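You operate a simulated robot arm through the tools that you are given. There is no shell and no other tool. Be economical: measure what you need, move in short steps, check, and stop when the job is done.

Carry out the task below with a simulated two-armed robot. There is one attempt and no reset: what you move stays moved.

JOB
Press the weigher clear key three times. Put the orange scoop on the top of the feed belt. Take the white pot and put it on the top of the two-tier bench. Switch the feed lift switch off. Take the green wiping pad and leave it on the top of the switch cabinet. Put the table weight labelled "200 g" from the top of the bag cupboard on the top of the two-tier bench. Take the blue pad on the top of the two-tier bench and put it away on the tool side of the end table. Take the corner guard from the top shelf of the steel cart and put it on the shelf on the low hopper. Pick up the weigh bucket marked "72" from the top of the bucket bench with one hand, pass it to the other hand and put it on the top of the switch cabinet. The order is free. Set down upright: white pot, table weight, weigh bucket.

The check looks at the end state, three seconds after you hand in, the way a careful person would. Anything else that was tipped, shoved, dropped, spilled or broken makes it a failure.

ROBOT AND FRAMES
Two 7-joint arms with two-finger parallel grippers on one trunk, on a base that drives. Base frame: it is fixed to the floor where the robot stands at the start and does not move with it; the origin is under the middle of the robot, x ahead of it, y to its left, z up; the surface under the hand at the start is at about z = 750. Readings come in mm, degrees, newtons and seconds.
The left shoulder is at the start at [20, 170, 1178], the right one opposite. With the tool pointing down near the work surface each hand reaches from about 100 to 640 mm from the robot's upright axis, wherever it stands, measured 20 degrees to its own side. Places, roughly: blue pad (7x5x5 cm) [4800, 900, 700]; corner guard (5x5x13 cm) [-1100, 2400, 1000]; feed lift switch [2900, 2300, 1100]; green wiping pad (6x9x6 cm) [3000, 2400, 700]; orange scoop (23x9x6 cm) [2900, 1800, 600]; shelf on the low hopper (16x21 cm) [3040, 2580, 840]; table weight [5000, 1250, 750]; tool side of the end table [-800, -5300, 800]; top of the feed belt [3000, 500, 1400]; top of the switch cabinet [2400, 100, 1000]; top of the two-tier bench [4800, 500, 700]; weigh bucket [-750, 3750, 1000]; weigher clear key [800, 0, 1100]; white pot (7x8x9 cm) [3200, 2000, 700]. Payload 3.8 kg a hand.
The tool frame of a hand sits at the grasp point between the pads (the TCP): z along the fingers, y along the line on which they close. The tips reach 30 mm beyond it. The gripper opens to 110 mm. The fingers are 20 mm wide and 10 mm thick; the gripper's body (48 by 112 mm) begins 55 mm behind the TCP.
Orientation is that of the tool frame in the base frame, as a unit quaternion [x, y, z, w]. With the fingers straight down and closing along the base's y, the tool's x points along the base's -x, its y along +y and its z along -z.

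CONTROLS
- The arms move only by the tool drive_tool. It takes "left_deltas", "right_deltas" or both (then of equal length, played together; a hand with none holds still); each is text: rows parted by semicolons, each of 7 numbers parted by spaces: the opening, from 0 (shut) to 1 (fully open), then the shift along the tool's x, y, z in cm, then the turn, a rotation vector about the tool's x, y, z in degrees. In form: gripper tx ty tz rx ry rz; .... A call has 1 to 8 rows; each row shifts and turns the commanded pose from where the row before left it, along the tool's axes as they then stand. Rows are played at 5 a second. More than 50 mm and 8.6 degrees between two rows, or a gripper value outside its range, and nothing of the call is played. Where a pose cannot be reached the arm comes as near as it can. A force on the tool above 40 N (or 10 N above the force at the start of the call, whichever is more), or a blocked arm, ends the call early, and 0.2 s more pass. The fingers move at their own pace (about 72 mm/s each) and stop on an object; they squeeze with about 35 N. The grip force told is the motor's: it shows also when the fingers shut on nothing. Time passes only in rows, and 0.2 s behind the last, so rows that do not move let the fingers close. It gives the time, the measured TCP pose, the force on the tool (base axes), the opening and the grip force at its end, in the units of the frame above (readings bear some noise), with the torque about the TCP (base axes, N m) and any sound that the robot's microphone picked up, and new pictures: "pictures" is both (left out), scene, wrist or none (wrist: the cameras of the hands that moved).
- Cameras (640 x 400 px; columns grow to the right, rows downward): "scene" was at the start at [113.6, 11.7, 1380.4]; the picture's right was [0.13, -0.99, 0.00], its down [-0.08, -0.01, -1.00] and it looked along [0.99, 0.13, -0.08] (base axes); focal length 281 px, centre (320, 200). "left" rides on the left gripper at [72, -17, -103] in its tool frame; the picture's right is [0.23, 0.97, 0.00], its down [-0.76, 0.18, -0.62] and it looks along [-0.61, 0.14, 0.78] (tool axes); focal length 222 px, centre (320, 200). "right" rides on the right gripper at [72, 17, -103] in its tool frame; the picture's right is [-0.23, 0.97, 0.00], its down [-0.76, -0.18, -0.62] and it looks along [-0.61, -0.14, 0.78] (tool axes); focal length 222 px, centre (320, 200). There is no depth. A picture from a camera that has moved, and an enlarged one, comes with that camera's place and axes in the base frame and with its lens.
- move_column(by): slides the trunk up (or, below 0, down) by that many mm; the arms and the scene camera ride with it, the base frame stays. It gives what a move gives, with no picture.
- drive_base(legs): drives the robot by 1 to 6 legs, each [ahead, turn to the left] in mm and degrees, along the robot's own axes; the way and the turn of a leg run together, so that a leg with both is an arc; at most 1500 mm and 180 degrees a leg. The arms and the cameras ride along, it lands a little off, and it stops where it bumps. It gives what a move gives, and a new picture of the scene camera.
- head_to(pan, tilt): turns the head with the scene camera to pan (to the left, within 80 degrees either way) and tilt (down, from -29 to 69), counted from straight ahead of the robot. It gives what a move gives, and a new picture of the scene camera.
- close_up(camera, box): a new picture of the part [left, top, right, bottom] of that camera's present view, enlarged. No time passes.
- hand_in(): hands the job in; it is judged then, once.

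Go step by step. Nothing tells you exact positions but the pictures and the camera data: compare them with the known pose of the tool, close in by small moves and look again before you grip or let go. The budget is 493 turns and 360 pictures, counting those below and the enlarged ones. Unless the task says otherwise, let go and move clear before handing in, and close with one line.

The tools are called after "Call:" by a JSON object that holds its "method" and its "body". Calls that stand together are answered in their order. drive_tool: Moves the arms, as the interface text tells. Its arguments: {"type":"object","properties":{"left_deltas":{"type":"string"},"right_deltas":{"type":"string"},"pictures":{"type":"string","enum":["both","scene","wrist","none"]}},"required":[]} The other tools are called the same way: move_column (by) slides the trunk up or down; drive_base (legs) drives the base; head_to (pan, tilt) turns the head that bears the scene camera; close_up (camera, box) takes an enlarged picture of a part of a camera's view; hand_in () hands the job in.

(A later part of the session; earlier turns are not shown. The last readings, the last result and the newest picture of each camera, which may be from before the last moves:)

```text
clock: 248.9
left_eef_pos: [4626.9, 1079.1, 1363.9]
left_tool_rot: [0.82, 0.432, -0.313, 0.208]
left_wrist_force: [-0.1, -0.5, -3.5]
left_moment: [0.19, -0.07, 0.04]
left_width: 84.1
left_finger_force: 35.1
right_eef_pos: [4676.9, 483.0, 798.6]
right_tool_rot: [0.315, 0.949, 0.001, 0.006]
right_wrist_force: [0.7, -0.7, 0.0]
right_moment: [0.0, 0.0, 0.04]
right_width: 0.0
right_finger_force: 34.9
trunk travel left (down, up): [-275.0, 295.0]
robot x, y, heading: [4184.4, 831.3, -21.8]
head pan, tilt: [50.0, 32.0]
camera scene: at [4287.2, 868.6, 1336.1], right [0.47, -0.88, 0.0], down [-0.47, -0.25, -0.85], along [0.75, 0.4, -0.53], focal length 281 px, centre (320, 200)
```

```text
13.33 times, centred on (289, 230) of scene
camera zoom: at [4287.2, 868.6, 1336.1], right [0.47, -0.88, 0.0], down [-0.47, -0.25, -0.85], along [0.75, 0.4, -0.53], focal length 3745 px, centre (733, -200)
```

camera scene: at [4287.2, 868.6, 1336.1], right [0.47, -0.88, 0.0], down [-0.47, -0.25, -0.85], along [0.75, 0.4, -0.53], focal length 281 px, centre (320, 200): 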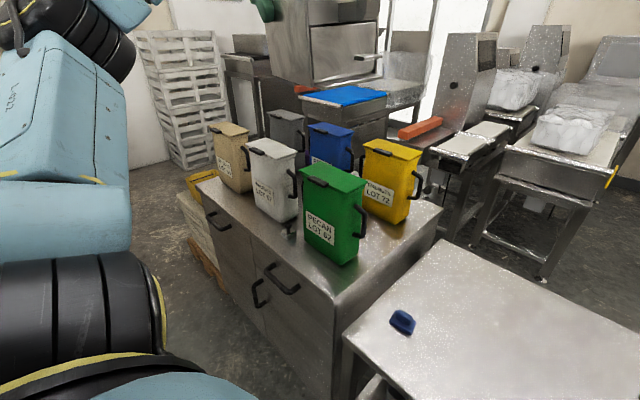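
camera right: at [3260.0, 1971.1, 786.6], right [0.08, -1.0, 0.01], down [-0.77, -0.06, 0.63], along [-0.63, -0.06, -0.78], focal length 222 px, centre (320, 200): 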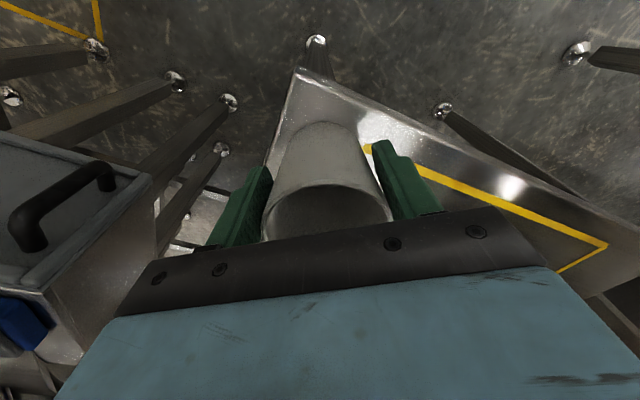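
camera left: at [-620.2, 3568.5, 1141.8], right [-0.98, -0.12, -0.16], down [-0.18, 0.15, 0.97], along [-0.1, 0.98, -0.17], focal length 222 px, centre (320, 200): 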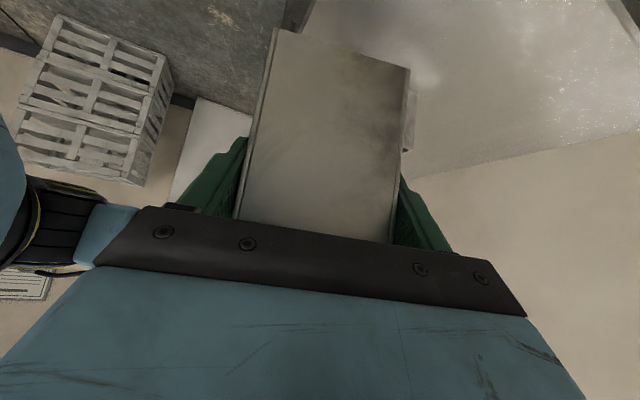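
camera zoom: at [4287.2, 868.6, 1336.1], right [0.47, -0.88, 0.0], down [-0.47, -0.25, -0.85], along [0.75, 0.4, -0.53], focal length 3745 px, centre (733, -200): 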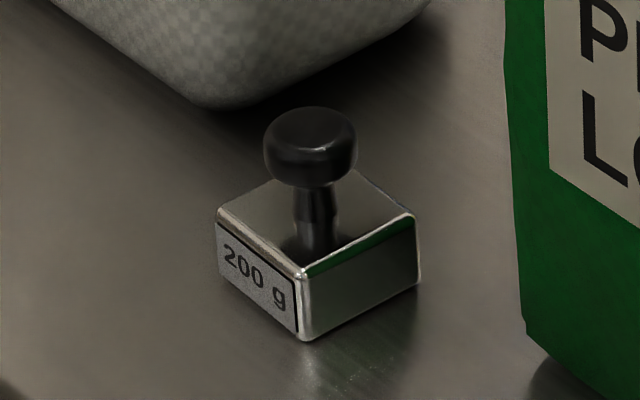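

Found the "200 g" weight between the white and green bags. I first deliver the bucket: raise the right hand and look toward the switch cabinet.

Call:
{"method": "drive_tool", "body": {"right_deltas": "0 0 0 -4.8 0 0 0;0 0 0 -4.8 0 0 0;0 0 0 -4.8 0 0 0;0 3 0 -3.8 0 0 0;0 3 -2 -3.4 0 0 0;0 3 -2 -3.4 0 0 0;0 3 -2 -3 0 0 0;0 3 -2 -2 0 0 0", "pictures": "none"}}

Call:
{"method": "drive_base", "body": {"legs": [[-150, 0], [0, -90]]}}

Call:
{"method": "head_to", "body": {"pan": -40, "tilt": 12}}

```text
clock: 250.7
left_eef_pos: [4627.5, 1078.8, 1364.9]
left_tool_rot: [0.82, 0.432, -0.313, 0.208]
left_wrist_force: [0.2, -0.6, -3.0]
left_moment: [0.14, -0.04, 0.02]
left_width: 83.7
left_finger_force: 35.2
right_eef_pos: [4501.4, 510.2, 1096.4]
right_tool_rot: [0.316, 0.949, 0.0, 0.006]
right_wrist_force: [0.0, 0.3, 0.2]
right_moment: [0.02, -0.03, 0.01]
right_width: 0.0
right_finger_force: 35.1
trunk travel left (down, up): [-275.0, 295.0]
robot x, y, heading: [4187.5, 833.9, -21.6]
head pan, tilt: [50.0, 32.0]
```

```text
clock: 255.8
left_eef_pos: [4306.1, 453.0, 1362.3]
left_tool_rot: [0.89, -0.259, -0.37, -0.07]
left_wrist_force: [-0.5, 1.0, -3.5]
left_moment: [-0.06, -0.15, 0.02]
left_width: 83.8
left_finger_force: 35.2
right_eef_pos: [3740.5, 560.8, 1091.9]
right_tool_rot: [0.883, 0.469, -0.001, 0.0]
right_wrist_force: [0.9, -0.3, 0.3]
right_moment: [-0.04, 0.01, 0.04]
right_width: 0.0
right_finger_force: 34.9
trunk travel left (down, up): [-275.0, 295.0]
robot x, y, heading: [4048.9, 887.3, -109.5]
head pan, tilt: [50.0, 32.0]
stopped in leg 2: the robot was blocked; the commanded pose is now the measured one
camera scene: at [4087.5, 787.8, 1335.9], right [-0.86, -0.51, 0.0], down [-0.27, 0.46, -0.85], along [0.43, -0.73, -0.53], focal length 281 px, centre (320, 200)
```

scene: 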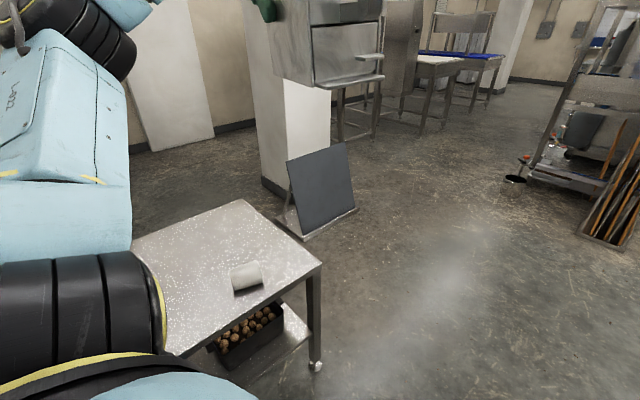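

```text
clock: 257.4
left_eef_pos: [4308.1, 452.5, 1361.2]
left_tool_rot: [0.89, -0.258, -0.369, -0.069]
left_wrist_force: [-0.4, 0.3, -2.7]
left_moment: [-0.07, -0.15, -0.06]
left_width: 84.1
left_finger_force: 34.6
right_eef_pos: [3739.4, 558.8, 1092.4]
right_tool_rot: [0.884, 0.467, -0.001, 0.0]
right_wrist_force: [0.3, -0.2, -0.4]
right_moment: [0.01, 0.0, 0.01]
right_width: 0.2
right_finger_force: 34.8
trunk travel left (down, up): [-275.0, 295.0]
robot x, y, heading: [4047.4, 889.5, -109.7]
head pan, tilt: [-40.0, 12.0]
camera scene: at [3961.7, 816.7, 1367.9], right [-0.5, 0.86, 0.0], down [0.18, 0.11, -0.98], along [-0.84, -0.49, -0.21], focal length 281 px, centre (320, 200)
```

scene: 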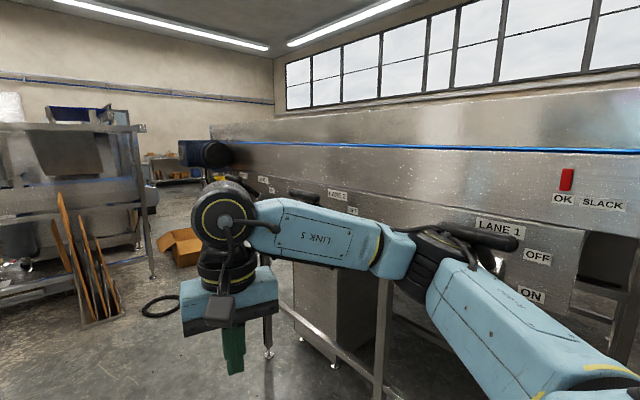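

Call:
{"method": "close_up", "body": {"camera": "scene", "box": [230, 150, 640, 400]}}

```text
1.56 times, centred on (435, 275) of scene
camera zoom: at [3961.7, 816.7, 1367.9], right [-0.5, 0.86, 0.0], down [0.18, 0.11, -0.98], along [-0.84, -0.49, -0.21], focal length 438 px, centre (140, 83)
```

zoom: 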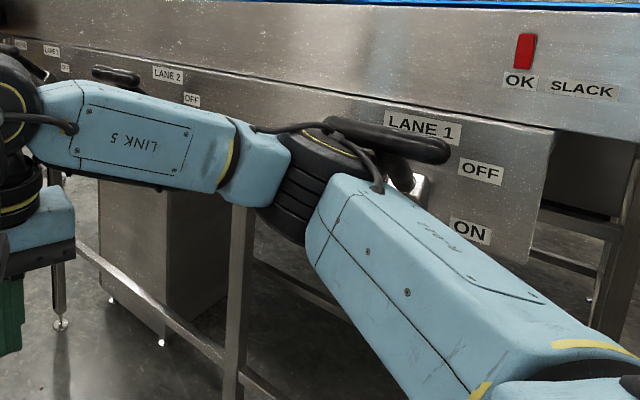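

The right elbow is next to a LANE lever of the belt wall; levers look unmoved. I turn back left, extend the hand to narrow the elbow, and steer away.

Call:
{"method": "drive_base", "body": {"legs": [[0, 25]]}}

Call:
{"method": "drive_tool", "body": {"right_deltas": "0 -3.3 0.9 -2 0 0 0;0 -3.3 0.9 -2 0 0 0;0 -3.3 0.9 -2 0 0 0", "pictures": "none"}}

Call:
{"method": "head_to", "body": {"pan": -45, "tilt": 12}}

```text
clock: 259.1
left_eef_pos: [4466.6, 607.9, 1363.7]
left_tool_rot: [0.925, -0.06, -0.375, 0.014]
left_wrist_force: [0.1, 0.6, -3.3]
left_moment: [-0.01, -0.16, 0.0]
left_width: 84.1
left_finger_force: 34.8
right_eef_pos: [3906.5, 462.9, 1092.9]
right_tool_rot: [0.761, 0.648, -0.001, 0.003]
right_wrist_force: [0.9, -0.2, 0.2]
right_moment: [-0.01, 0.01, 0.03]
right_width: 0.1
right_finger_force: 34.9
trunk travel left (down, up): [-275.0, 295.0]
robot x, y, heading: [4049.1, 889.8, -84.4]
head pan, tilt: [-40.0, 12.0]
camera scene: at [3998.8, 791.7, 1368.4], right [-0.82, 0.57, 0.0], down [0.12, 0.17, -0.98], along [-0.56, -0.8, -0.21], focal length 281 px, centre (320, 200)
```

scene: 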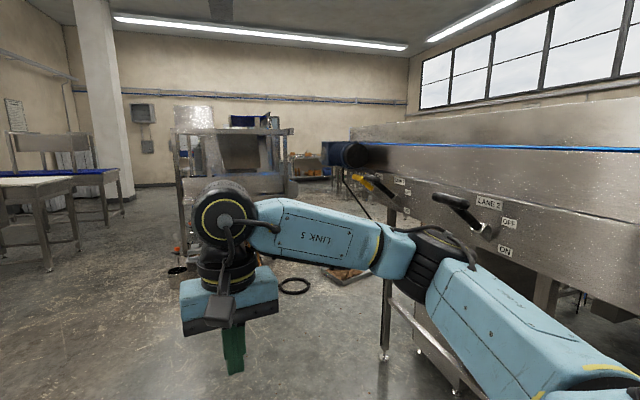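

```text
clock: 259.9
left_eef_pos: [4467.6, 606.1, 1362.1]
left_tool_rot: [0.924, -0.059, -0.377, 0.014]
left_wrist_force: [0.6, -0.4, -4.0]
left_moment: [-0.04, -0.18, 0.0]
left_width: 83.5
left_finger_force: 34.9
right_eef_pos: [3916.3, 358.9, 1154.0]
right_tool_rot: [0.761, 0.649, -0.001, 0.002]
right_wrist_force: [-0.6, -0.4, 0.2]
right_moment: [0.02, 0.02, 0.01]
right_width: 0.3
right_finger_force: 34.5
trunk travel left (down, up): [-275.0, 295.0]
robot x, y, heading: [4046.9, 888.5, -84.9]
head pan, tilt: [-40.0, 12.0]
```

```text
clock: 260.6
left_eef_pos: [4465.7, 607.7, 1364.3]
left_tool_rot: [0.925, -0.061, -0.375, 0.014]
left_wrist_force: [-0.8, 0.1, -2.4]
left_moment: [-0.04, -0.22, 0.0]
left_width: 83.8
left_finger_force: 34.7
right_eef_pos: [3914.6, 360.2, 1152.9]
right_tool_rot: [0.761, 0.649, -0.002, 0.003]
right_wrist_force: [0.7, 0.1, 0.3]
right_moment: [0.01, 0.01, 0.05]
right_width: 0.2
right_finger_force: 35.3
trunk travel left (down, up): [-275.0, 295.0]
robot x, y, heading: [4047.8, 891.1, -84.7]
head pan, tilt: [-45.0, 12.0]
camera scene: at [3991.8, 796.5, 1368.4], right [-0.77, 0.64, 0.0], down [0.13, 0.16, -0.98], along [-0.62, -0.75, -0.21], focal length 281 px, centre (320, 200)
```

scene: 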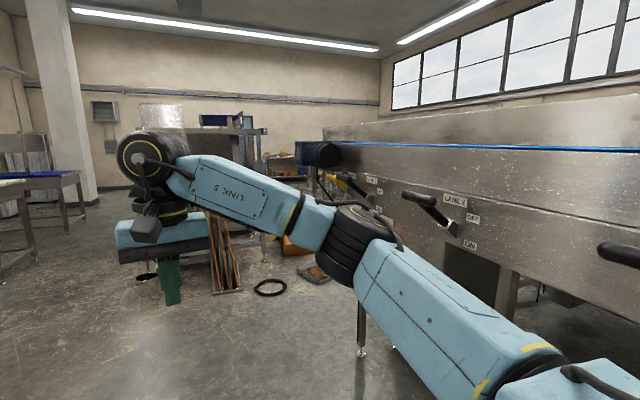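

Call:
{"method": "head_to", "body": {"pan": -65, "tilt": 14}}

Call:
{"method": "close_up", "body": {"camera": "scene", "box": [200, 130, 520, 330]}}

```text
clock: 261.4
left_eef_pos: [4465.7, 607.7, 1363.5]
left_tool_rot: [0.925, -0.06, -0.376, 0.014]
left_wrist_force: [-0.1, 0.7, -3.4]
left_moment: [-0.03, -0.19, -0.06]
left_width: 83.8
left_finger_force: 35.4
right_eef_pos: [3916.5, 359.6, 1153.8]
right_tool_rot: [0.761, 0.648, -0.001, 0.002]
right_wrist_force: [-1.0, 0.3, -0.7]
right_moment: [-0.02, -0.02, -0.01]
right_width: 0.0
right_finger_force: 35.6
trunk travel left (down, up): [-275.0, 295.0]
robot x, y, heading: [4049.8, 889.4, -85.0]
head pan, tilt: [-65.0, 14.0]
camera scene: at [3970.9, 821.0, 1365.1], right [-0.51, 0.86, 0.0], down [0.21, 0.12, -0.97], along [-0.84, -0.49, -0.24], focal length 281 px, centre (320, 200)
```

scene: 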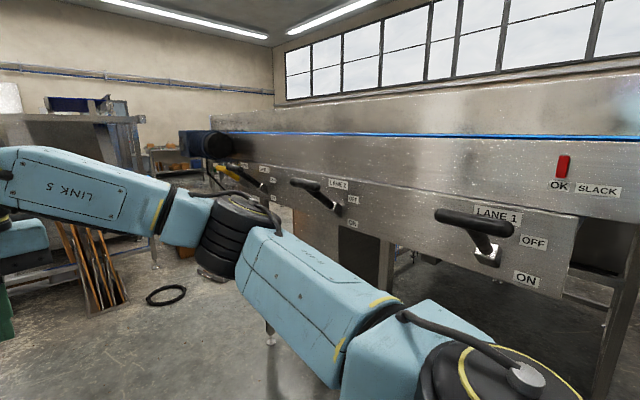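

```text
2.00 times, centred on (360, 230) of scene
camera zoom: at [3970.9, 821.0, 1365.1], right [-0.51, 0.86, 0.0], down [0.21, 0.12, -0.97], along [-0.84, -0.49, -0.24], focal length 562 px, centre (240, 140)
```

zoom: 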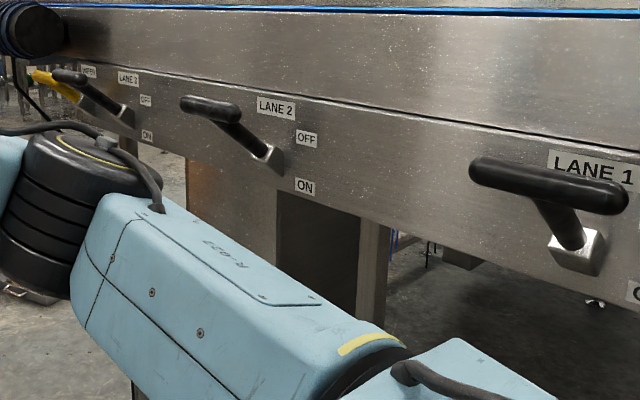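

Levers are all alike and untouched. I drive along the wall and around its far end.

Call:
{"method": "drive_base", "body": {"legs": [[0, -14], [750, 0], [0, -9], [850, 0]]}}

Call:
{"method": "head_to", "body": {"pan": -60, "tilt": 14}}

```text
clock: 271.2
left_eef_pos: [3929.7, -1113.0, 1363.5]
left_tool_rot: [0.893, -0.248, -0.371, -0.064]
left_wrist_force: [-0.4, 0.3, -3.4]
left_moment: [-0.07, -0.13, 0.0]
left_width: 84.0
left_finger_force: 34.5
right_eef_pos: [3325.8, -1119.9, 1154.2]
right_tool_rot: [0.878, 0.478, -0.002, 0.003]
right_wrist_force: [0.4, 0.2, -1.0]
right_moment: [0.01, 0.0, 0.01]
right_width: 0.1
right_finger_force: 35.0
trunk travel left (down, up): [-275.0, 295.0]
robot x, y, heading: [3655.5, -686.1, -108.2]
head pan, tilt: [-65.0, 14.0]
camera scene: at [3561.6, -718.2, 1365.1], right [-0.12, 0.99, 0.0], down [0.24, 0.03, -0.97], along [-0.96, -0.11, -0.24], focal length 281 px, centre (320, 200)
```

scene: 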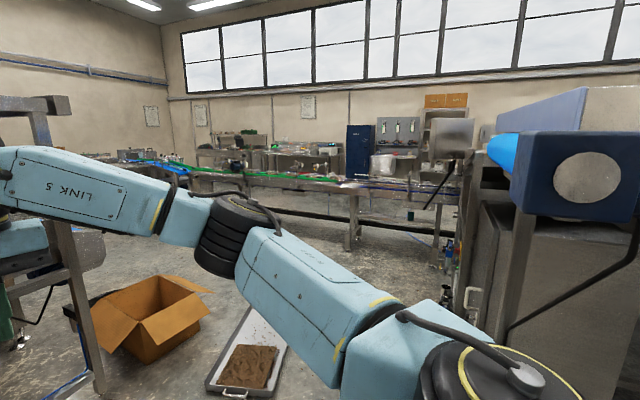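

```text
clock: 271.8
left_eef_pos: [3930.1, -1112.1, 1364.2]
left_tool_rot: [0.893, -0.248, -0.371, -0.063]
left_wrist_force: [-0.3, -0.5, -3.5]
left_moment: [-0.08, -0.15, 0.01]
left_width: 84.0
left_finger_force: 34.8
right_eef_pos: [3325.9, -1119.3, 1152.4]
right_tool_rot: [0.878, 0.478, -0.002, 0.002]
right_wrist_force: [-0.9, -0.1, 0.4]
right_moment: [-0.03, -0.01, -0.01]
right_width: 0.1
right_finger_force: 35.1
trunk travel left (down, up): [-275.0, 295.0]
robot x, y, heading: [3659.1, -686.7, -108.3]
head pan, tilt: [-60.0, 14.0]
camera scene: at [3563.0, -725.9, 1365.1], right [-0.2, 0.98, 0.0], down [0.24, 0.05, -0.97], along [-0.95, -0.2, -0.24], focal length 281 px, centre (320, 200)
```

scene: 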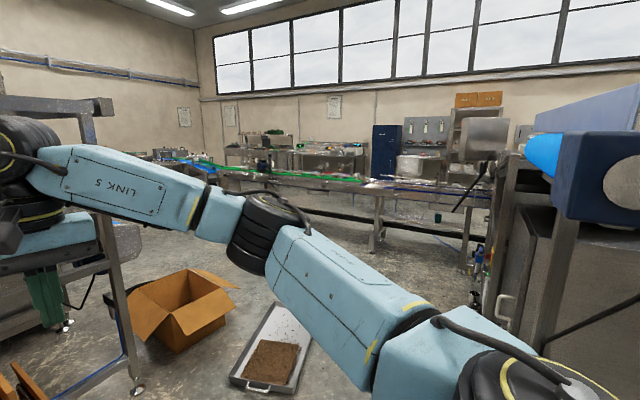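

Call:
{"method": "drive_base", "body": {"legs": [[200, 0], [0, -72], [750, 0], [0, -50]]}}

Call:
{"method": "head_to", "body": {"pan": -20, "tilt": 18}}

```text
clock: 282.5
left_eef_pos: [2348.3, -875.7, 1361.6]
left_tool_rot: [-0.215, 0.9, 0.124, 0.357]
left_wrist_force: [0.6, -0.6, -2.1]
left_moment: [-0.08, 0.17, 0.01]
left_width: 83.6
left_finger_force: 34.1
right_eef_pos: [2635.1, -396.0, 1135.8]
right_tool_rot: [0.867, -0.498, 0.018, -0.004]
right_wrist_force: [-0.7, 0.0, -0.3]
right_moment: [0.02, 0.02, -0.01]
right_width: 0.0
right_finger_force: 34.9
trunk travel left (down, up): [-275.0, 295.0]
robot x, y, heading: [2854.3, -876.6, 130.0]
head pan, tilt: [-60.0, 14.0]
stopped in leg 4: the robot was blocked; the commanded pose is now the measured one
camera scene: at [2867.0, -774.4, 1366.2], right [0.94, -0.34, 0.0], down [-0.08, -0.23, -0.97], along [0.33, 0.91, -0.24], focal length 281 px, centre (320, 200)
```

scene: 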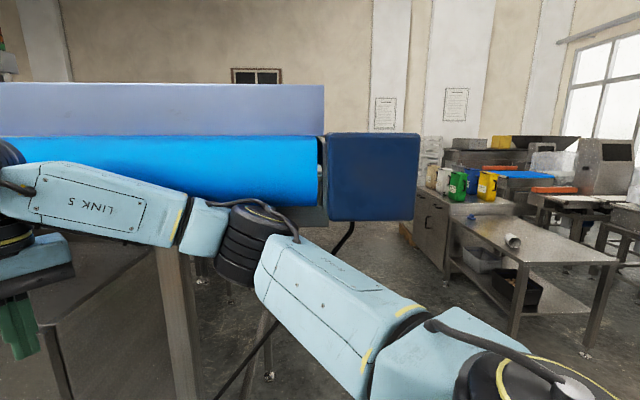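

```text
clock: 283.5
left_eef_pos: [2345.8, -877.2, 1360.1]
left_tool_rot: [-0.215, 0.9, 0.124, 0.358]
left_wrist_force: [0.3, -0.3, -2.8]
left_moment: [-0.1, 0.15, 0.02]
left_width: 84.0
left_finger_force: 34.5
right_eef_pos: [2634.9, -394.9, 1136.8]
right_tool_rot: [0.867, -0.499, 0.016, -0.004]
right_wrist_force: [-0.5, 0.8, 0.6]
right_moment: [0.02, 0.02, -0.02]
right_width: 0.0
right_finger_force: 35.2
trunk travel left (down, up): [-275.0, 295.0]
robot x, y, heading: [2853.5, -872.7, 130.3]
head pan, tilt: [-20.0, 18.0]
camera scene: at [2802.6, -774.3, 1358.5], right [0.94, 0.34, 0.01], down [0.11, -0.29, -0.95], along [-0.33, 0.89, -0.31], focal length 281 px, centre (320, 200)
```

scene: 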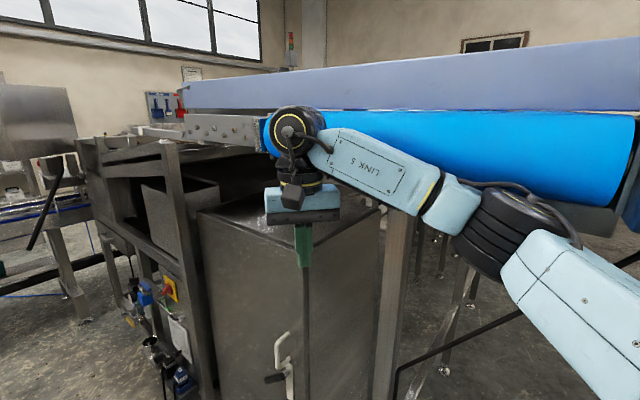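

The right forearm met the belt's end housing; I turn back left, reposition in front of the cabinet.

Call:
{"method": "drive_base", "body": {"legs": [[0, 35], [450, 0]]}}

Call:
{"method": "drive_base", "body": {"legs": [[0, -62]]}}

Call:
{"method": "head_to", "body": {"pan": 0, "tilt": 25}}

```text
clock: 287.9
left_eef_pos: [1995.3, -1027.1, 1363.2]
left_tool_rot: [-0.468, 0.8, 0.22, 0.305]
left_wrist_force: [0.7, 0.5, -2.8]
left_moment: [-0.19, 0.08, 0.01]
left_width: 83.6
left_finger_force: 35.3
right_eef_pos: [1966.7, -467.5, 1136.9]
right_tool_rot: [0.974, -0.228, 0.013, -0.005]
right_wrist_force: [0.2, 0.4, 0.3]
right_moment: [0.0, 0.0, -0.01]
right_width: 0.0
right_finger_force: 35.5
trunk travel left (down, up): [-275.0, 295.0]
robot x, y, heading: [2414.6, -753.7, 164.0]
head pan, tilt: [-20.0, 18.0]
camera scene: at [2317.3, -689.8, 1358.5], right [0.59, 0.81, 0.0], down [0.25, -0.18, -0.95], along [-0.77, 0.56, -0.31], focal length 281 px, centre (320, 200)
```

scene: 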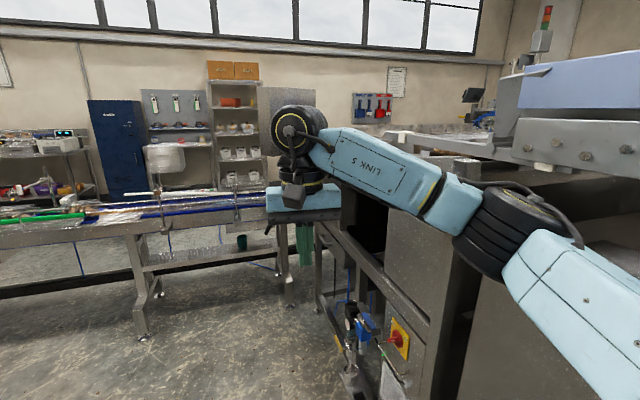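

```text
clock: 290.6
left_eef_pos: [1938.0, -580.5, 1362.5]
left_tool_rot: [-0.051, 0.925, 0.059, 0.372]
left_wrist_force: [0.3, -1.1, -3.5]
left_moment: [-0.03, 0.15, -0.01]
left_width: 83.7
left_finger_force: 35.1
right_eef_pos: [2353.9, -247.2, 1129.9]
right_tool_rot: [0.788, -0.616, 0.027, -0.009]
right_wrist_force: [0.2, -0.2, 0.6]
right_moment: [0.03, -0.03, 0.03]
right_width: 0.0
right_finger_force: 35.7
trunk travel left (down, up): [-275.0, 295.0]
robot x, y, heading: [2408.7, -748.3, 110.6]
head pan, tilt: [-20.0, 18.0]
stopped in leg 1: the force on the tool passed its limit at 56 N (the readings are from after the stop); the commanded pose is now the measured one
camera scene: at [2397.4, -644.4, 1359.4], right [1.0, 0.01, 0.0], down [0.01, -0.31, -0.95], along [-0.01, 0.95, -0.31], focal length 281 px, centre (320, 200)
```

scene: 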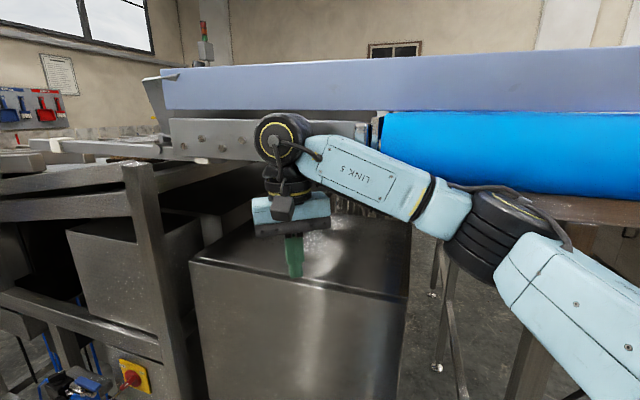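

```text
clock: 291.4
left_eef_pos: [1937.2, -581.3, 1362.2]
left_tool_rot: [-0.05, 0.925, 0.059, 0.373]
left_wrist_force: [0.4, 0.6, -1.7]
left_moment: [-0.06, 0.18, 0.01]
left_width: 83.9
left_finger_force: 35.6
right_eef_pos: [2353.6, -247.1, 1129.9]
right_tool_rot: [0.785, -0.619, 0.025, -0.008]
right_wrist_force: [-1.2, -0.2, 0.1]
right_moment: [0.01, 0.01, -0.02]
right_width: 0.0
right_finger_force: 34.6
trunk travel left (down, up): [-275.0, 295.0]
robot x, y, heading: [2411.2, -753.7, 110.2]
head pan, tilt: [0.0, 25.0]
camera scene: at [2365.3, -651.8, 1347.5], right [0.94, 0.35, 0.01], down [0.15, -0.39, -0.91], along [-0.31, 0.85, -0.42], focal length 281 px, centre (320, 200)
```

scene: 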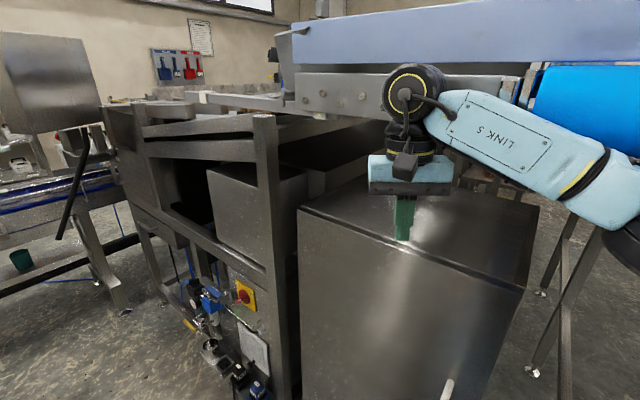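

The cabinet top (z≈1000) is ahead, front edge from about [2070,-20] to [2569,-170]. I back a little, tuck the right hand, and level the bucket.

Call:
{"method": "drive_base", "body": {"legs": [[-180, 0]]}}

Call:
{"method": "drive_tool", "body": {"right_deltas": "0 4 -1 0 0 0 0;0 4 -1 0 0 0 0;0 4 -1 0 0 0 0;0 4 -1 0 0 0 0;0 2 0 0 0 0 0", "left_deltas": "0 0 0 0 0 0.9 -3;0 0 0 0 0 0.9 -2.9;0 0 0 0 0 0 0;0 0 0 0 0 0 0;0 0 0 0 0 0 0", "pictures": "scene"}}

```text
clock: 292.6
left_eef_pos: [1973.8, -663.2, 1363.4]
left_tool_rot: [-0.052, 0.926, 0.058, 0.37]
left_wrist_force: [0.9, -0.9, -2.5]
left_moment: [0.01, 0.17, 0.06]
left_width: 83.9
left_finger_force: 34.7
right_eef_pos: [2393.5, -325.2, 1127.6]
right_tool_rot: [0.783, -0.622, 0.024, -0.004]
right_wrist_force: [0.3, -0.4, -0.2]
right_moment: [0.08, 0.04, -0.01]
right_width: 0.0
right_finger_force: 34.7
trunk travel left (down, up): [-275.0, 295.0]
robot x, y, heading: [2441.7, -836.2, 110.3]
head pan, tilt: [0.0, 25.0]
stopped in leg 1: the robot was blocked; the commanded pose is now the measured one
camera scene: at [2404.6, -733.3, 1347.7], right [0.94, 0.35, 0.0], down [0.15, -0.39, -0.91], along [-0.31, 0.85, -0.42], focal length 281 px, centre (320, 200)
```

scene: 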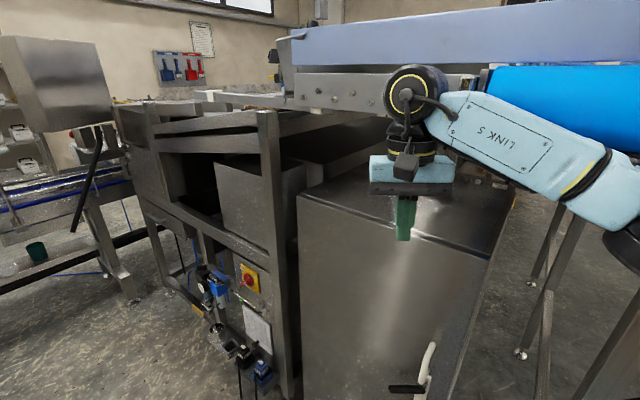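

```text
clock: 293.8
left_eef_pos: [1973.7, -657.8, 1362.5]
left_tool_rot: [-0.101, 0.928, 0.036, 0.358]
left_wrist_force: [-0.5, 0.0, -2.7]
left_moment: [-0.02, 0.15, -0.01]
left_width: 83.8
left_finger_force: 35.4
right_eef_pos: [2474.6, -489.5, 1136.7]
right_tool_rot: [0.782, -0.622, 0.027, -0.002]
right_wrist_force: [0.3, 0.0, 0.0]
right_moment: [0.01, 0.05, 0.0]
right_width: 0.0
right_finger_force: 34.8
trunk travel left (down, up): [-275.0, 295.0]
robot x, y, heading: [2437.8, -836.2, 110.1]
head pan, tilt: [0.0, 25.0]
camera scene: at [2403.3, -729.1, 1347.2], right [0.94, 0.35, 0.0], down [0.15, -0.4, -0.91], along [-0.31, 0.85, -0.42], focal length 281 px, centre (320, 200)
```

scene: 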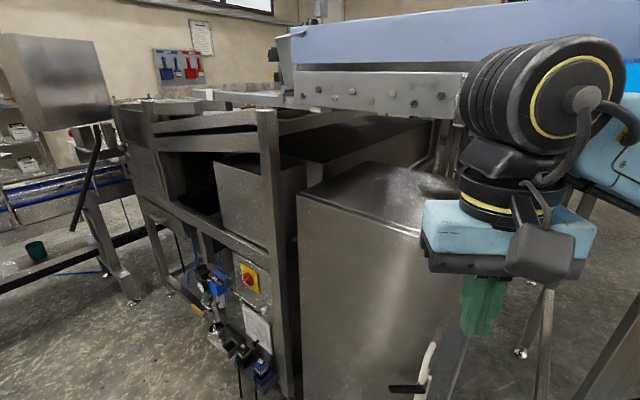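

Call:
{"method": "head_to", "body": {"pan": -75, "tilt": 30}}

Call:
{"method": "head_to", "body": {"pan": 78, "tilt": 40}}

```text
clock: 295.3
left_eef_pos: [1974.6, -657.4, 1362.4]
left_tool_rot: [-0.101, 0.928, 0.037, 0.358]
left_wrist_force: [-0.1, -0.6, -3.5]
left_moment: [-0.03, 0.19, 0.03]
left_width: 83.9
left_finger_force: 35.5
right_eef_pos: [2474.5, -489.7, 1136.6]
right_tool_rot: [0.782, -0.623, 0.026, -0.003]
right_wrist_force: [0.2, 0.2, 0.3]
right_moment: [-0.01, 0.01, -0.01]
right_width: 0.1
right_finger_force: 35.5
trunk travel left (down, up): [-275.0, 295.0]
robot x, y, heading: [2438.5, -833.7, 110.3]
head pan, tilt: [-75.0, 30.0]
camera scene: at [2509.3, -763.1, 1339.3], right [0.58, -0.82, 0.0], down [-0.41, -0.29, -0.87], along [0.71, 0.5, -0.5], focal length 281 px, centre (320, 200)
```

scene: 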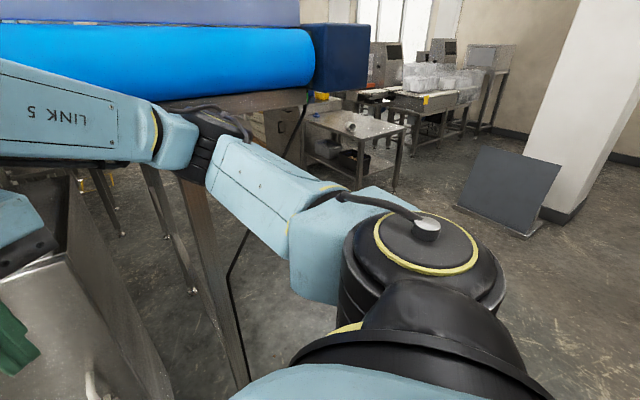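

```text
clock: 297.6
left_eef_pos: [1974.3, -657.6, 1361.6]
left_tool_rot: [-0.101, 0.927, 0.037, 0.359]
left_wrist_force: [-0.4, 0.8, -3.3]
left_moment: [-0.04, 0.18, -0.01]
left_width: 83.7
left_finger_force: 34.8
right_eef_pos: [2475.1, -488.3, 1137.9]
right_tool_rot: [0.783, -0.622, 0.027, -0.002]
right_wrist_force: [-0.1, -0.2, -0.6]
right_moment: [-0.02, 0.0, -0.01]
right_width: 0.2
right_finger_force: 34.9
trunk travel left (down, up): [-275.0, 295.0]
robot x, y, heading: [2443.0, -838.2, 110.2]
head pan, tilt: [78.0, 40.0]
camera scene: at [2351.3, -827.5, 1323.9], right [-0.14, 0.99, 0.0], down [0.64, 0.09, -0.77], along [-0.76, -0.11, -0.64], focal length 281 px, centre (320, 200)
```

scene: 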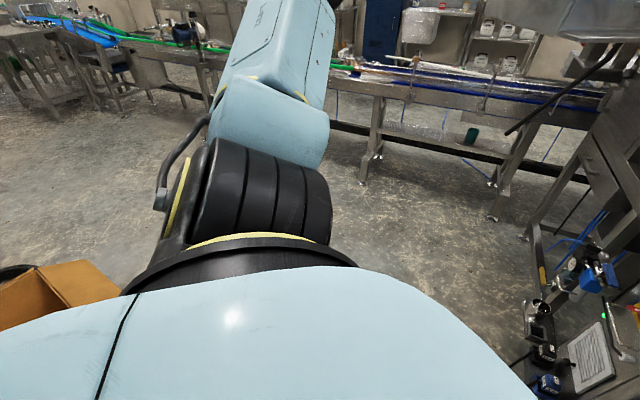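

Call:
{"method": "drive_base", "body": {"legs": [[270, -4]]}}

Call:
{"method": "head_to", "body": {"pan": 10, "tilt": 30}}

```text
clock: 299.6
left_eef_pos: [1920.7, -486.8, 1367.9]
left_tool_rot: [-0.073, 0.93, 0.034, 0.36]
left_wrist_force: [-0.3, -0.1, -2.5]
left_moment: [-0.04, 0.16, -0.01]
left_width: 83.9
left_finger_force: 34.7
right_eef_pos: [2437.8, -342.7, 1128.7]
right_tool_rot: [0.764, -0.644, 0.04, 0.001]
right_wrist_force: [-0.2, 0.3, 0.4]
right_moment: [-0.01, 0.0, -0.01]
right_width: 0.0
right_finger_force: 35.1
trunk travel left (down, up): [-275.0, 295.0]
robot x, y, heading: [2331.1, -679.5, 104.9]
head pan, tilt: [78.0, 40.0]
stopped in leg 1: the robot was blocked; the commanded pose is now the measured one
camera scene: at [2249.9, -683.6, 1325.6], right [-0.05, 1.0, 0.02], down [0.64, 0.05, -0.77], along [-0.77, -0.03, -0.64], focal length 281 px, centre (320, 200)
```

scene: 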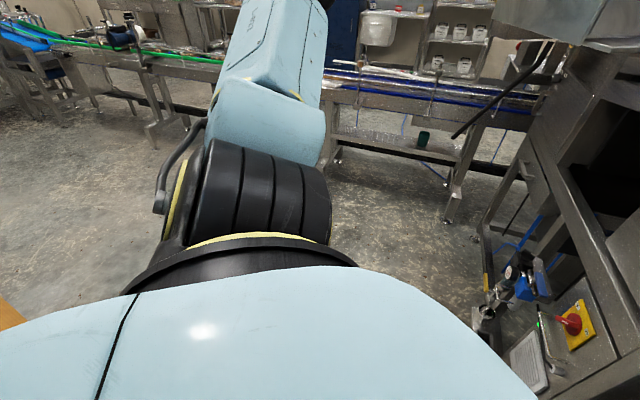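

```text
clock: 300.9
left_eef_pos: [1922.6, -488.6, 1368.9]
left_tool_rot: [-0.073, 0.93, 0.037, 0.359]
left_wrist_force: [-0.1, -0.7, -4.2]
left_moment: [-0.01, 0.2, 0.02]
left_width: 83.5
left_finger_force: 34.8
right_eef_pos: [2436.8, -343.9, 1130.8]
right_tool_rot: [0.764, -0.644, 0.034, 0.0]
right_wrist_force: [0.3, 0.8, 0.3]
right_moment: [-0.02, -0.01, 0.0]
right_width: 0.1
right_finger_force: 35.3
trunk travel left (down, up): [-275.0, 295.0]
robot x, y, heading: [2333.3, -677.8, 105.2]
head pan, tilt: [10.0, 30.0]
camera scene: at [2298.4, -598.7, 1341.0], right [0.9, 0.43, 0.0], down [0.21, -0.44, -0.88], along [-0.37, 0.79, -0.48], focal length 281 px, centre (320, 200)
```

scene: 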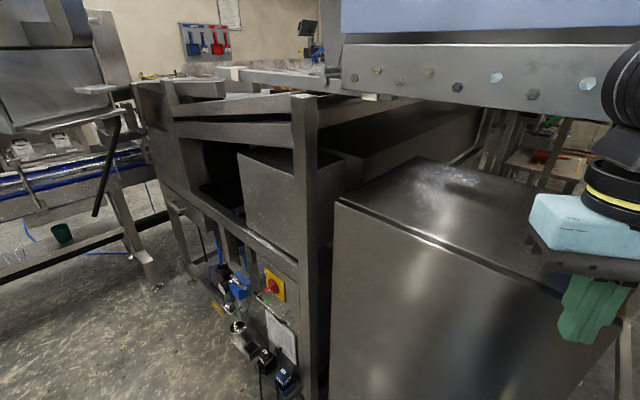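

Call:
{"method": "head_to", "body": {"pan": -60, "tilt": 20}}

Call:
{"method": "head_to", "body": {"pan": 50, "tilt": 5}}

```text
clock: 302.4
left_eef_pos: [1923.1, -488.5, 1370.7]
left_tool_rot: [-0.074, 0.93, 0.038, 0.359]
left_wrist_force: [0.7, -0.2, -2.6]
left_moment: [-0.04, 0.16, 0.02]
left_width: 83.8
left_finger_force: 34.8
right_eef_pos: [2437.4, -344.4, 1129.2]
right_tool_rot: [0.764, -0.644, 0.034, 0.0]
right_wrist_force: [0.3, -0.2, 0.8]
right_moment: [0.01, -0.02, 0.03]
right_width: 0.1
right_finger_force: 34.9
trunk travel left (down, up): [-275.0, 295.0]
robot x, y, heading: [2332.8, -674.8, 105.3]
head pan, tilt: [-60.0, 20.0]
camera scene: at [2402.5, -614.6, 1356.2], right [0.71, -0.7, -0.02], down [-0.25, -0.23, -0.94], along [0.66, 0.67, -0.33], focal length 281 px, centre (320, 200)
```

scene: 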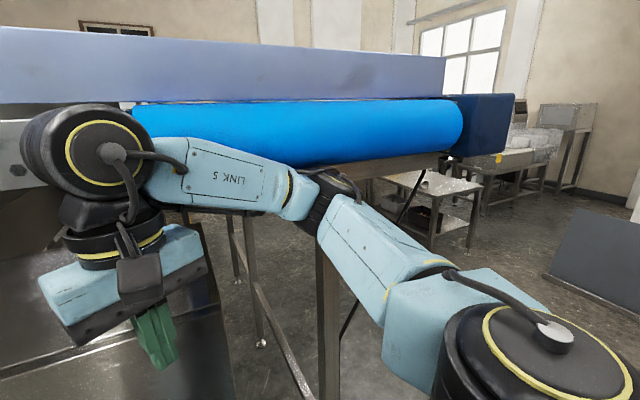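

```text
clock: 304.2
left_eef_pos: [1922.8, -488.2, 1369.5]
left_tool_rot: [-0.073, 0.93, 0.038, 0.359]
left_wrist_force: [0.1, 0.1, -3.6]
left_moment: [-0.03, 0.19, 0.0]
left_width: 83.8
left_finger_force: 35.0
right_eef_pos: [2436.9, -343.4, 1131.5]
right_tool_rot: [0.765, -0.644, 0.035, 0.0]
right_wrist_force: [-0.4, 0.4, -0.4]
right_moment: [0.05, 0.0, -0.03]
right_width: 0.0
right_finger_force: 35.5
trunk travel left (down, up): [-275.0, 295.0]
robot x, y, heading: [2329.1, -678.8, 105.2]
head pan, tilt: [50.0, 5.0]
camera scene: at [2253.6, -642.5, 1380.9], right [0.42, 0.91, 0.01], down [0.07, -0.02, -1.0], along [-0.9, 0.42, -0.07], focal length 281 px, centre (320, 200)
```

scene: 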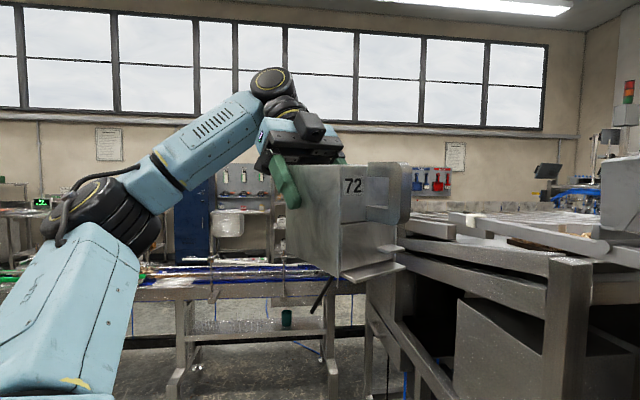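

The right elbow presses against a belt leg. I move the right hand left and forward to draw the elbow in.

Call:
{"method": "drive_tool", "body": {"right_deltas": "0 -1.5 3.5 0 0 0 0;0 -1.5 3.5 0 0 0 0;0 -1.5 3.5 0 0 0 0;0 -1.5 3.5 0 0 0 0", "pictures": "none"}}

Call:
{"method": "head_to", "body": {"pan": -55, "tilt": 20}}

```text
clock: 305.2
left_eef_pos: [1916.4, -465.5, 1363.5]
left_tool_rot: [-0.077, 0.929, 0.03, 0.361]
left_wrist_force: [-0.2, -0.3, -2.7]
left_moment: [-0.02, 0.15, 0.01]
left_width: 83.8
left_finger_force: 35.3
right_eef_pos: [2279.2, -290.1, 1115.7]
right_tool_rot: [0.763, -0.645, 0.042, 0.006]
right_wrist_force: [0.0, 0.6, 0.0]
right_moment: [0.03, -0.01, 0.04]
right_width: 0.2
right_finger_force: 34.7
trunk travel left (down, up): [-275.0, 295.0]
robot x, y, heading: [2331.7, -677.7, 105.4]
head pan, tilt: [50.0, 5.0]
```

```text
clock: 307.1
left_eef_pos: [1914.8, -465.4, 1362.4]
left_tool_rot: [-0.077, 0.929, 0.028, 0.361]
left_wrist_force: [-0.2, -0.5, -4.0]
left_moment: [-0.01, 0.18, 0.01]
left_width: 84.0
left_finger_force: 35.4
right_eef_pos: [2278.6, -290.6, 1115.0]
right_tool_rot: [0.764, -0.644, 0.043, 0.007]
right_wrist_force: [0.0, -0.2, -0.5]
right_moment: [0.01, -0.02, -0.03]
right_width: 0.0
right_finger_force: 34.6
trunk travel left (down, up): [-275.0, 295.0]
robot x, y, heading: [2332.1, -677.1, 105.3]
head pan, tilt: [-55.0, 20.0]
camera scene: at [2388.6, -585.9, 1355.3], right [0.77, -0.64, 0.0], down [-0.22, -0.26, -0.94], along [0.6, 0.72, -0.34], focal length 281 px, centre (320, 200)
```

scene: 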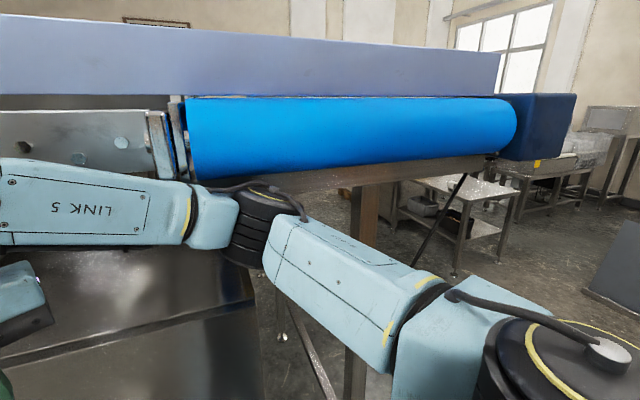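

Call:
{"method": "drive_base", "body": {"legs": [[0, 22], [190, 0], [0, -27]]}}

Call:
{"method": "head_to", "body": {"pan": -10, "tilt": 30}}

```text
clock: 311.2
left_eef_pos: [1821.1, -279.0, 1364.5]
left_tool_rot: [-0.036, 0.932, 0.012, 0.362]
left_wrist_force: [1.1, -0.2, -3.4]
left_moment: [0.03, 0.16, 0.0]
left_width: 83.6
left_finger_force: 35.2
right_eef_pos: [2204.3, -151.6, 1063.7]
right_tool_rot: [0.743, -0.659, 0.113, -0.03]
right_wrist_force: [-0.1, 0.2, -0.1]
right_moment: [0.02, 0.02, 0.0]
right_width: 0.0
right_finger_force: 34.9
trunk travel left (down, up): [-275.0, 295.0]
robot x, y, heading: [2219.8, -526.0, 100.4]
head pan, tilt: [-55.0, 20.0]
stopped in leg 3: the robot was blocked; the commanded pose is now the measured one
camera scene: at [2282.0, -441.0, 1356.1], right [0.71, -0.7, 0.0], down [-0.24, -0.24, -0.94], along [0.66, 0.67, -0.34], focal length 281 px, centre (320, 200)
```

scene: 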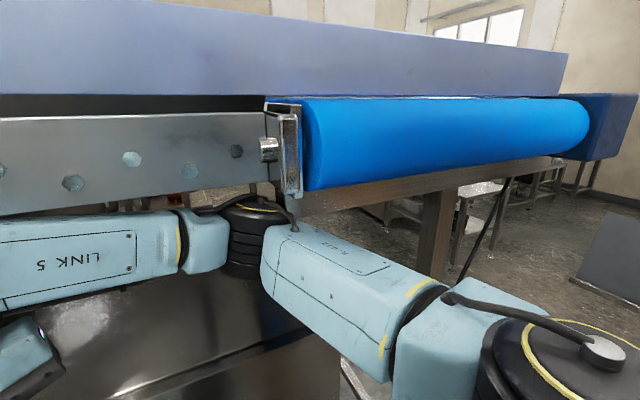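

```text
clock: 312.3
left_eef_pos: [1821.0, -279.0, 1362.1]
left_tool_rot: [-0.037, 0.931, 0.013, 0.362]
left_wrist_force: [-0.4, 0.7, -2.2]
left_moment: [-0.01, 0.17, 0.02]
left_width: 83.7
left_finger_force: 35.3
right_eef_pos: [2204.9, -151.0, 1063.7]
right_tool_rot: [0.744, -0.659, 0.111, -0.03]
right_wrist_force: [-0.2, 0.3, -0.2]
right_moment: [0.01, 0.02, -0.03]
right_width: 0.2
right_finger_force: 35.1
trunk travel left (down, up): [-275.0, 295.0]
robot x, y, heading: [2218.3, -527.0, 100.5]
head pan, tilt: [-10.0, 30.0]
camera scene: at [2215.8, -417.1, 1339.4], right [1.0, 0.01, 0.0], down [0.0, -0.5, -0.87], along [-0.01, 0.87, -0.5], focal length 281 px, centre (320, 200)
```

scene: 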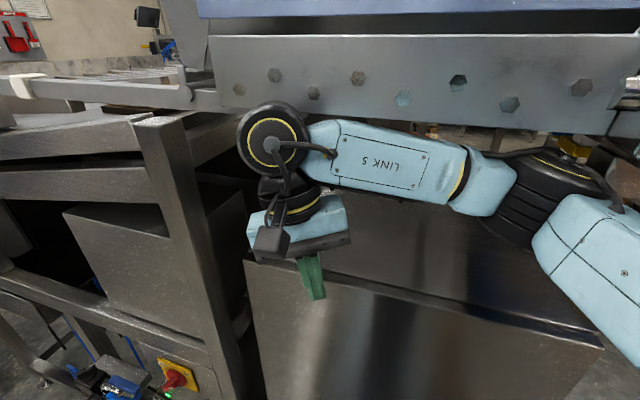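

Call:
{"method": "drive_base", "body": {"legs": [[-110, 0]]}}

Call:
{"method": "drive_tool", "body": {"right_deltas": "0 2.5 0 -1 0 0 0;0 3 0 0 0 0 0;0 2 0 0 0 0 0", "pictures": "none"}}

Call:
{"method": "head_to", "body": {"pan": -20, "tilt": 30}}

```text
clock: 313.5
left_eef_pos: [1840.3, -386.6, 1363.0]
left_tool_rot: [-0.038, 0.932, 0.014, 0.361]
left_wrist_force: [0.2, 0.3, -3.2]
left_moment: [0.02, 0.14, 0.0]
left_width: 83.7
left_finger_force: 35.3
right_eef_pos: [2222.2, -258.8, 1063.1]
right_tool_rot: [0.743, -0.659, 0.113, -0.029]
right_wrist_force: [0.4, -0.3, -0.4]
right_moment: [-0.02, 0.0, 0.0]
right_width: 0.0
right_finger_force: 35.2
trunk travel left (down, up): [-275.0, 295.0]
robot x, y, heading: [2237.0, -635.0, 100.5]
head pan, tilt: [-10.0, 30.0]
camera scene: at [2235.2, -524.1, 1339.4], right [1.0, 0.01, 0.0], down [0.0, -0.5, -0.87], along [-0.01, 0.87, -0.5], focal length 281 px, centre (320, 200)
```

scene: 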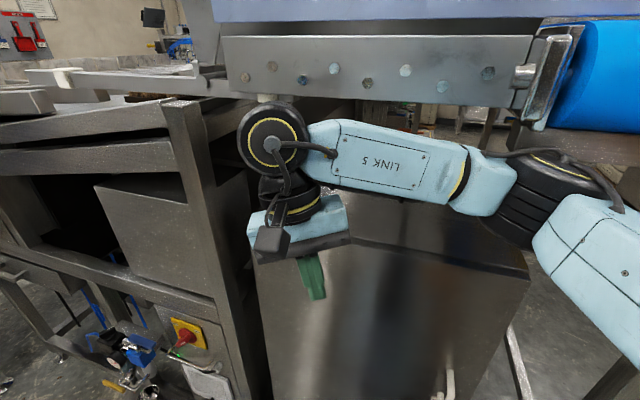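

```text
clock: 314.3
left_eef_pos: [1839.7, -385.3, 1361.7]
left_tool_rot: [-0.035, 0.931, 0.011, 0.362]
left_wrist_force: [0.3, -0.3, -3.1]
left_moment: [0.01, 0.18, -0.03]
left_width: 84.2
left_finger_force: 35.4
right_eef_pos: [2227.2, -331.8, 1084.0]
right_tool_rot: [0.742, -0.661, 0.112, -0.029]
right_wrist_force: [-0.1, 0.6, 0.0]
right_moment: [0.01, -0.01, -0.01]
right_width: 0.3
right_finger_force: 35.5
trunk travel left (down, up): [-275.0, 295.0]
robot x, y, heading: [2237.1, -633.4, 100.6]
head pan, tilt: [-10.0, 30.0]
```

```text
clock: 315.0
left_eef_pos: [1839.7, -384.9, 1362.9]
left_tool_rot: [-0.037, 0.931, 0.012, 0.362]
left_wrist_force: [0.6, 0.7, -2.8]
left_moment: [-0.01, 0.14, -0.01]
left_width: 83.9
left_finger_force: 35.6
right_eef_pos: [2227.5, -328.5, 1082.9]
right_tool_rot: [0.743, -0.66, 0.112, -0.029]
right_wrist_force: [-0.5, -0.1, -0.5]
right_moment: [0.0, -0.02, 0.01]
right_width: 0.0
right_finger_force: 35.3
trunk travel left (down, up): [-275.0, 295.0]
robot x, y, heading: [2239.9, -632.8, 100.5]
head pan, tilt: [-20.0, 30.0]
camera scene: at [2250.7, -524.2, 1339.3], right [0.99, -0.16, 0.0], down [-0.08, -0.49, -0.87], along [0.14, 0.85, -0.5], focal length 281 px, centre (320, 200)
```

scene: 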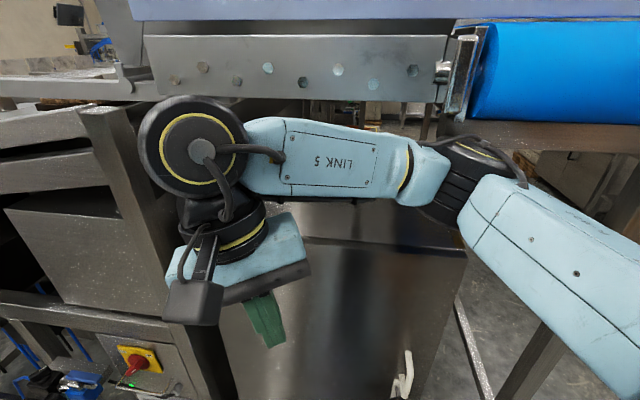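

I shift the right hand to the right, out of the left arm's way, then turn the bucket hand to point forward.

Call:
{"method": "drive_tool", "body": {"right_deltas": "0 1 -3.5 0 0 0 0;0 1 -3.5 0 0 0 0;0 1 -3.5 0 0 0 0;0 1 -3 0 0 0 0", "pictures": "none"}}

Call:
{"method": "drive_tool", "body": {"left_deltas": "0 0 0 0 -5.74 0 -6.27;0 0 0 0 -5.74 0 -6.27;0 0 0 0 -5.74 0 -6.27;0 0 0 0 -5.74 0 -6.27;0 0 0 0 -5.74 0 -6.27;0 0 0 0 -5.74 0 -6.27;0 0 0 0 -5.74 0 -6.27;0 0 0 0 -5.74 0 -6.27", "pictures": "none"}}

Call:
{"method": "head_to", "body": {"pan": 10, "tilt": 25}}

```text
clock: 316.2
left_eef_pos: [1859.2, -387.8, 1372.3]
left_tool_rot: [-0.031, 0.935, 0.013, 0.354]
left_wrist_force: [4.9, -2.0, -1.2]
left_moment: [0.0, 0.4, 0.06]
left_width: 83.7
left_finger_force: 34.8
right_eef_pos: [2372.9, -365.5, 1099.4]
right_tool_rot: [0.754, -0.642, 0.137, -0.013]
right_wrist_force: [3.4, -0.2, -0.8]
right_moment: [0.06, 0.2, 0.0]
right_width: 0.0
right_finger_force: 34.9
trunk travel left (down, up): [-275.0, 295.0]
robot x, y, heading: [2236.2, -634.5, 100.8]
head pan, tilt: [-20.0, 30.0]
stopped in row 4 (right hand): the arm was blocked; the commanded pose is now the measured one
```

```text
clock: 318.0
left_eef_pos: [1841.3, -385.0, 1361.9]
left_tool_rot: [-0.551, 0.752, 0.213, 0.291]
left_wrist_force: [1.0, 0.1, -3.8]
left_moment: [-0.16, 0.02, -0.01]
left_width: 83.6
left_finger_force: 35.0
right_eef_pos: [2358.2, -362.0, 1097.5]
right_tool_rot: [0.755, -0.639, 0.143, -0.015]
right_wrist_force: [0.5, 0.3, -0.5]
right_moment: [0.0, 0.01, 0.03]
right_width: 0.1
right_finger_force: 34.9
trunk travel left (down, up): [-275.0, 295.0]
robot x, y, heading: [2231.5, -636.9, 101.3]
head pan, tilt: [-20.0, 30.0]
```

```text
clock: 319.0
left_eef_pos: [1839.5, -384.1, 1361.5]
left_tool_rot: [-0.55, 0.753, 0.213, 0.291]
left_wrist_force: [0.1, 0.7, -2.6]
left_moment: [-0.16, 0.04, -0.01]
left_width: 83.8
left_finger_force: 35.1
right_eef_pos: [2358.3, -361.6, 1096.3]
right_tool_rot: [0.755, -0.64, 0.144, -0.015]
right_wrist_force: [0.5, 0.4, 0.6]
right_moment: [0.0, -0.01, 0.02]
right_width: 0.0
right_finger_force: 35.3
trunk travel left (down, up): [-275.0, 295.0]
robot x, y, heading: [2232.3, -636.1, 100.8]
head pan, tilt: [10.0, 25.0]
camera scene: at [2199.2, -527.6, 1347.2], right [0.93, 0.36, 0.0], down [0.15, -0.4, -0.91], along [-0.32, 0.85, -0.42], focal length 281 px, centre (320, 200)
```

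scene: 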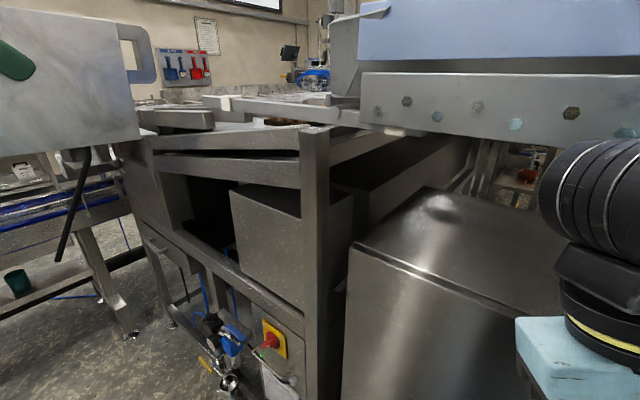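

Call:
{"method": "drive_tool", "body": {"left_deltas": "0 -1.7 -4.17 1.53 0 0 0;0 -1.7 -4.17 1.53 0 0 0;0 -1.7 -4.17 1.53 0 0 0;0 -1.7 -4.17 1.53 0 0 0;0 -1.7 -4.17 1.53 0 0 0;0 -1.7 -4.17 1.53 0 0 0", "pictures": "scene"}}

```text
clock: 320.4
left_eef_pos: [2126.5, -328.8, 1363.2]
left_tool_rot: [-0.55, 0.753, 0.213, 0.29]
left_wrist_force: [0.1, 0.3, -3.4]
left_moment: [-0.18, 0.06, 0.01]
left_width: 83.9
left_finger_force: 35.0
right_eef_pos: [2360.2, -363.3, 1096.7]
right_tool_rot: [0.755, -0.639, 0.145, -0.015]
right_wrist_force: [-0.1, -0.6, 0.4]
right_moment: [0.02, 0.0, 0.02]
right_width: 0.2
right_finger_force: 34.9
trunk travel left (down, up): [-275.0, 295.0]
robot x, y, heading: [2233.3, -634.0, 101.0]
head pan, tilt: [10.0, 25.0]
camera scene: at [2201.1, -527.2, 1347.2], right [0.93, 0.36, 0.0], down [0.15, -0.4, -0.91], along [-0.32, 0.85, -0.42], focal length 281 px, centre (320, 200)
```

scene: 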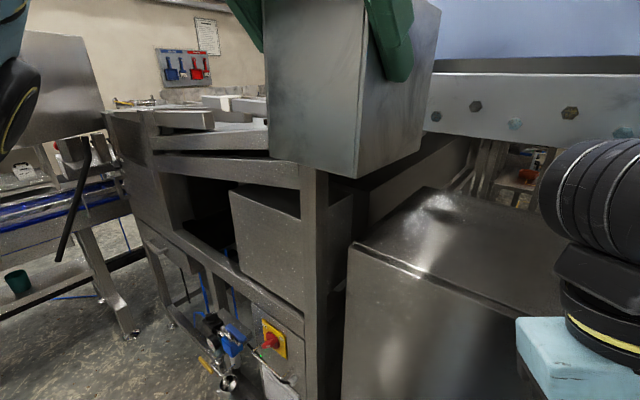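

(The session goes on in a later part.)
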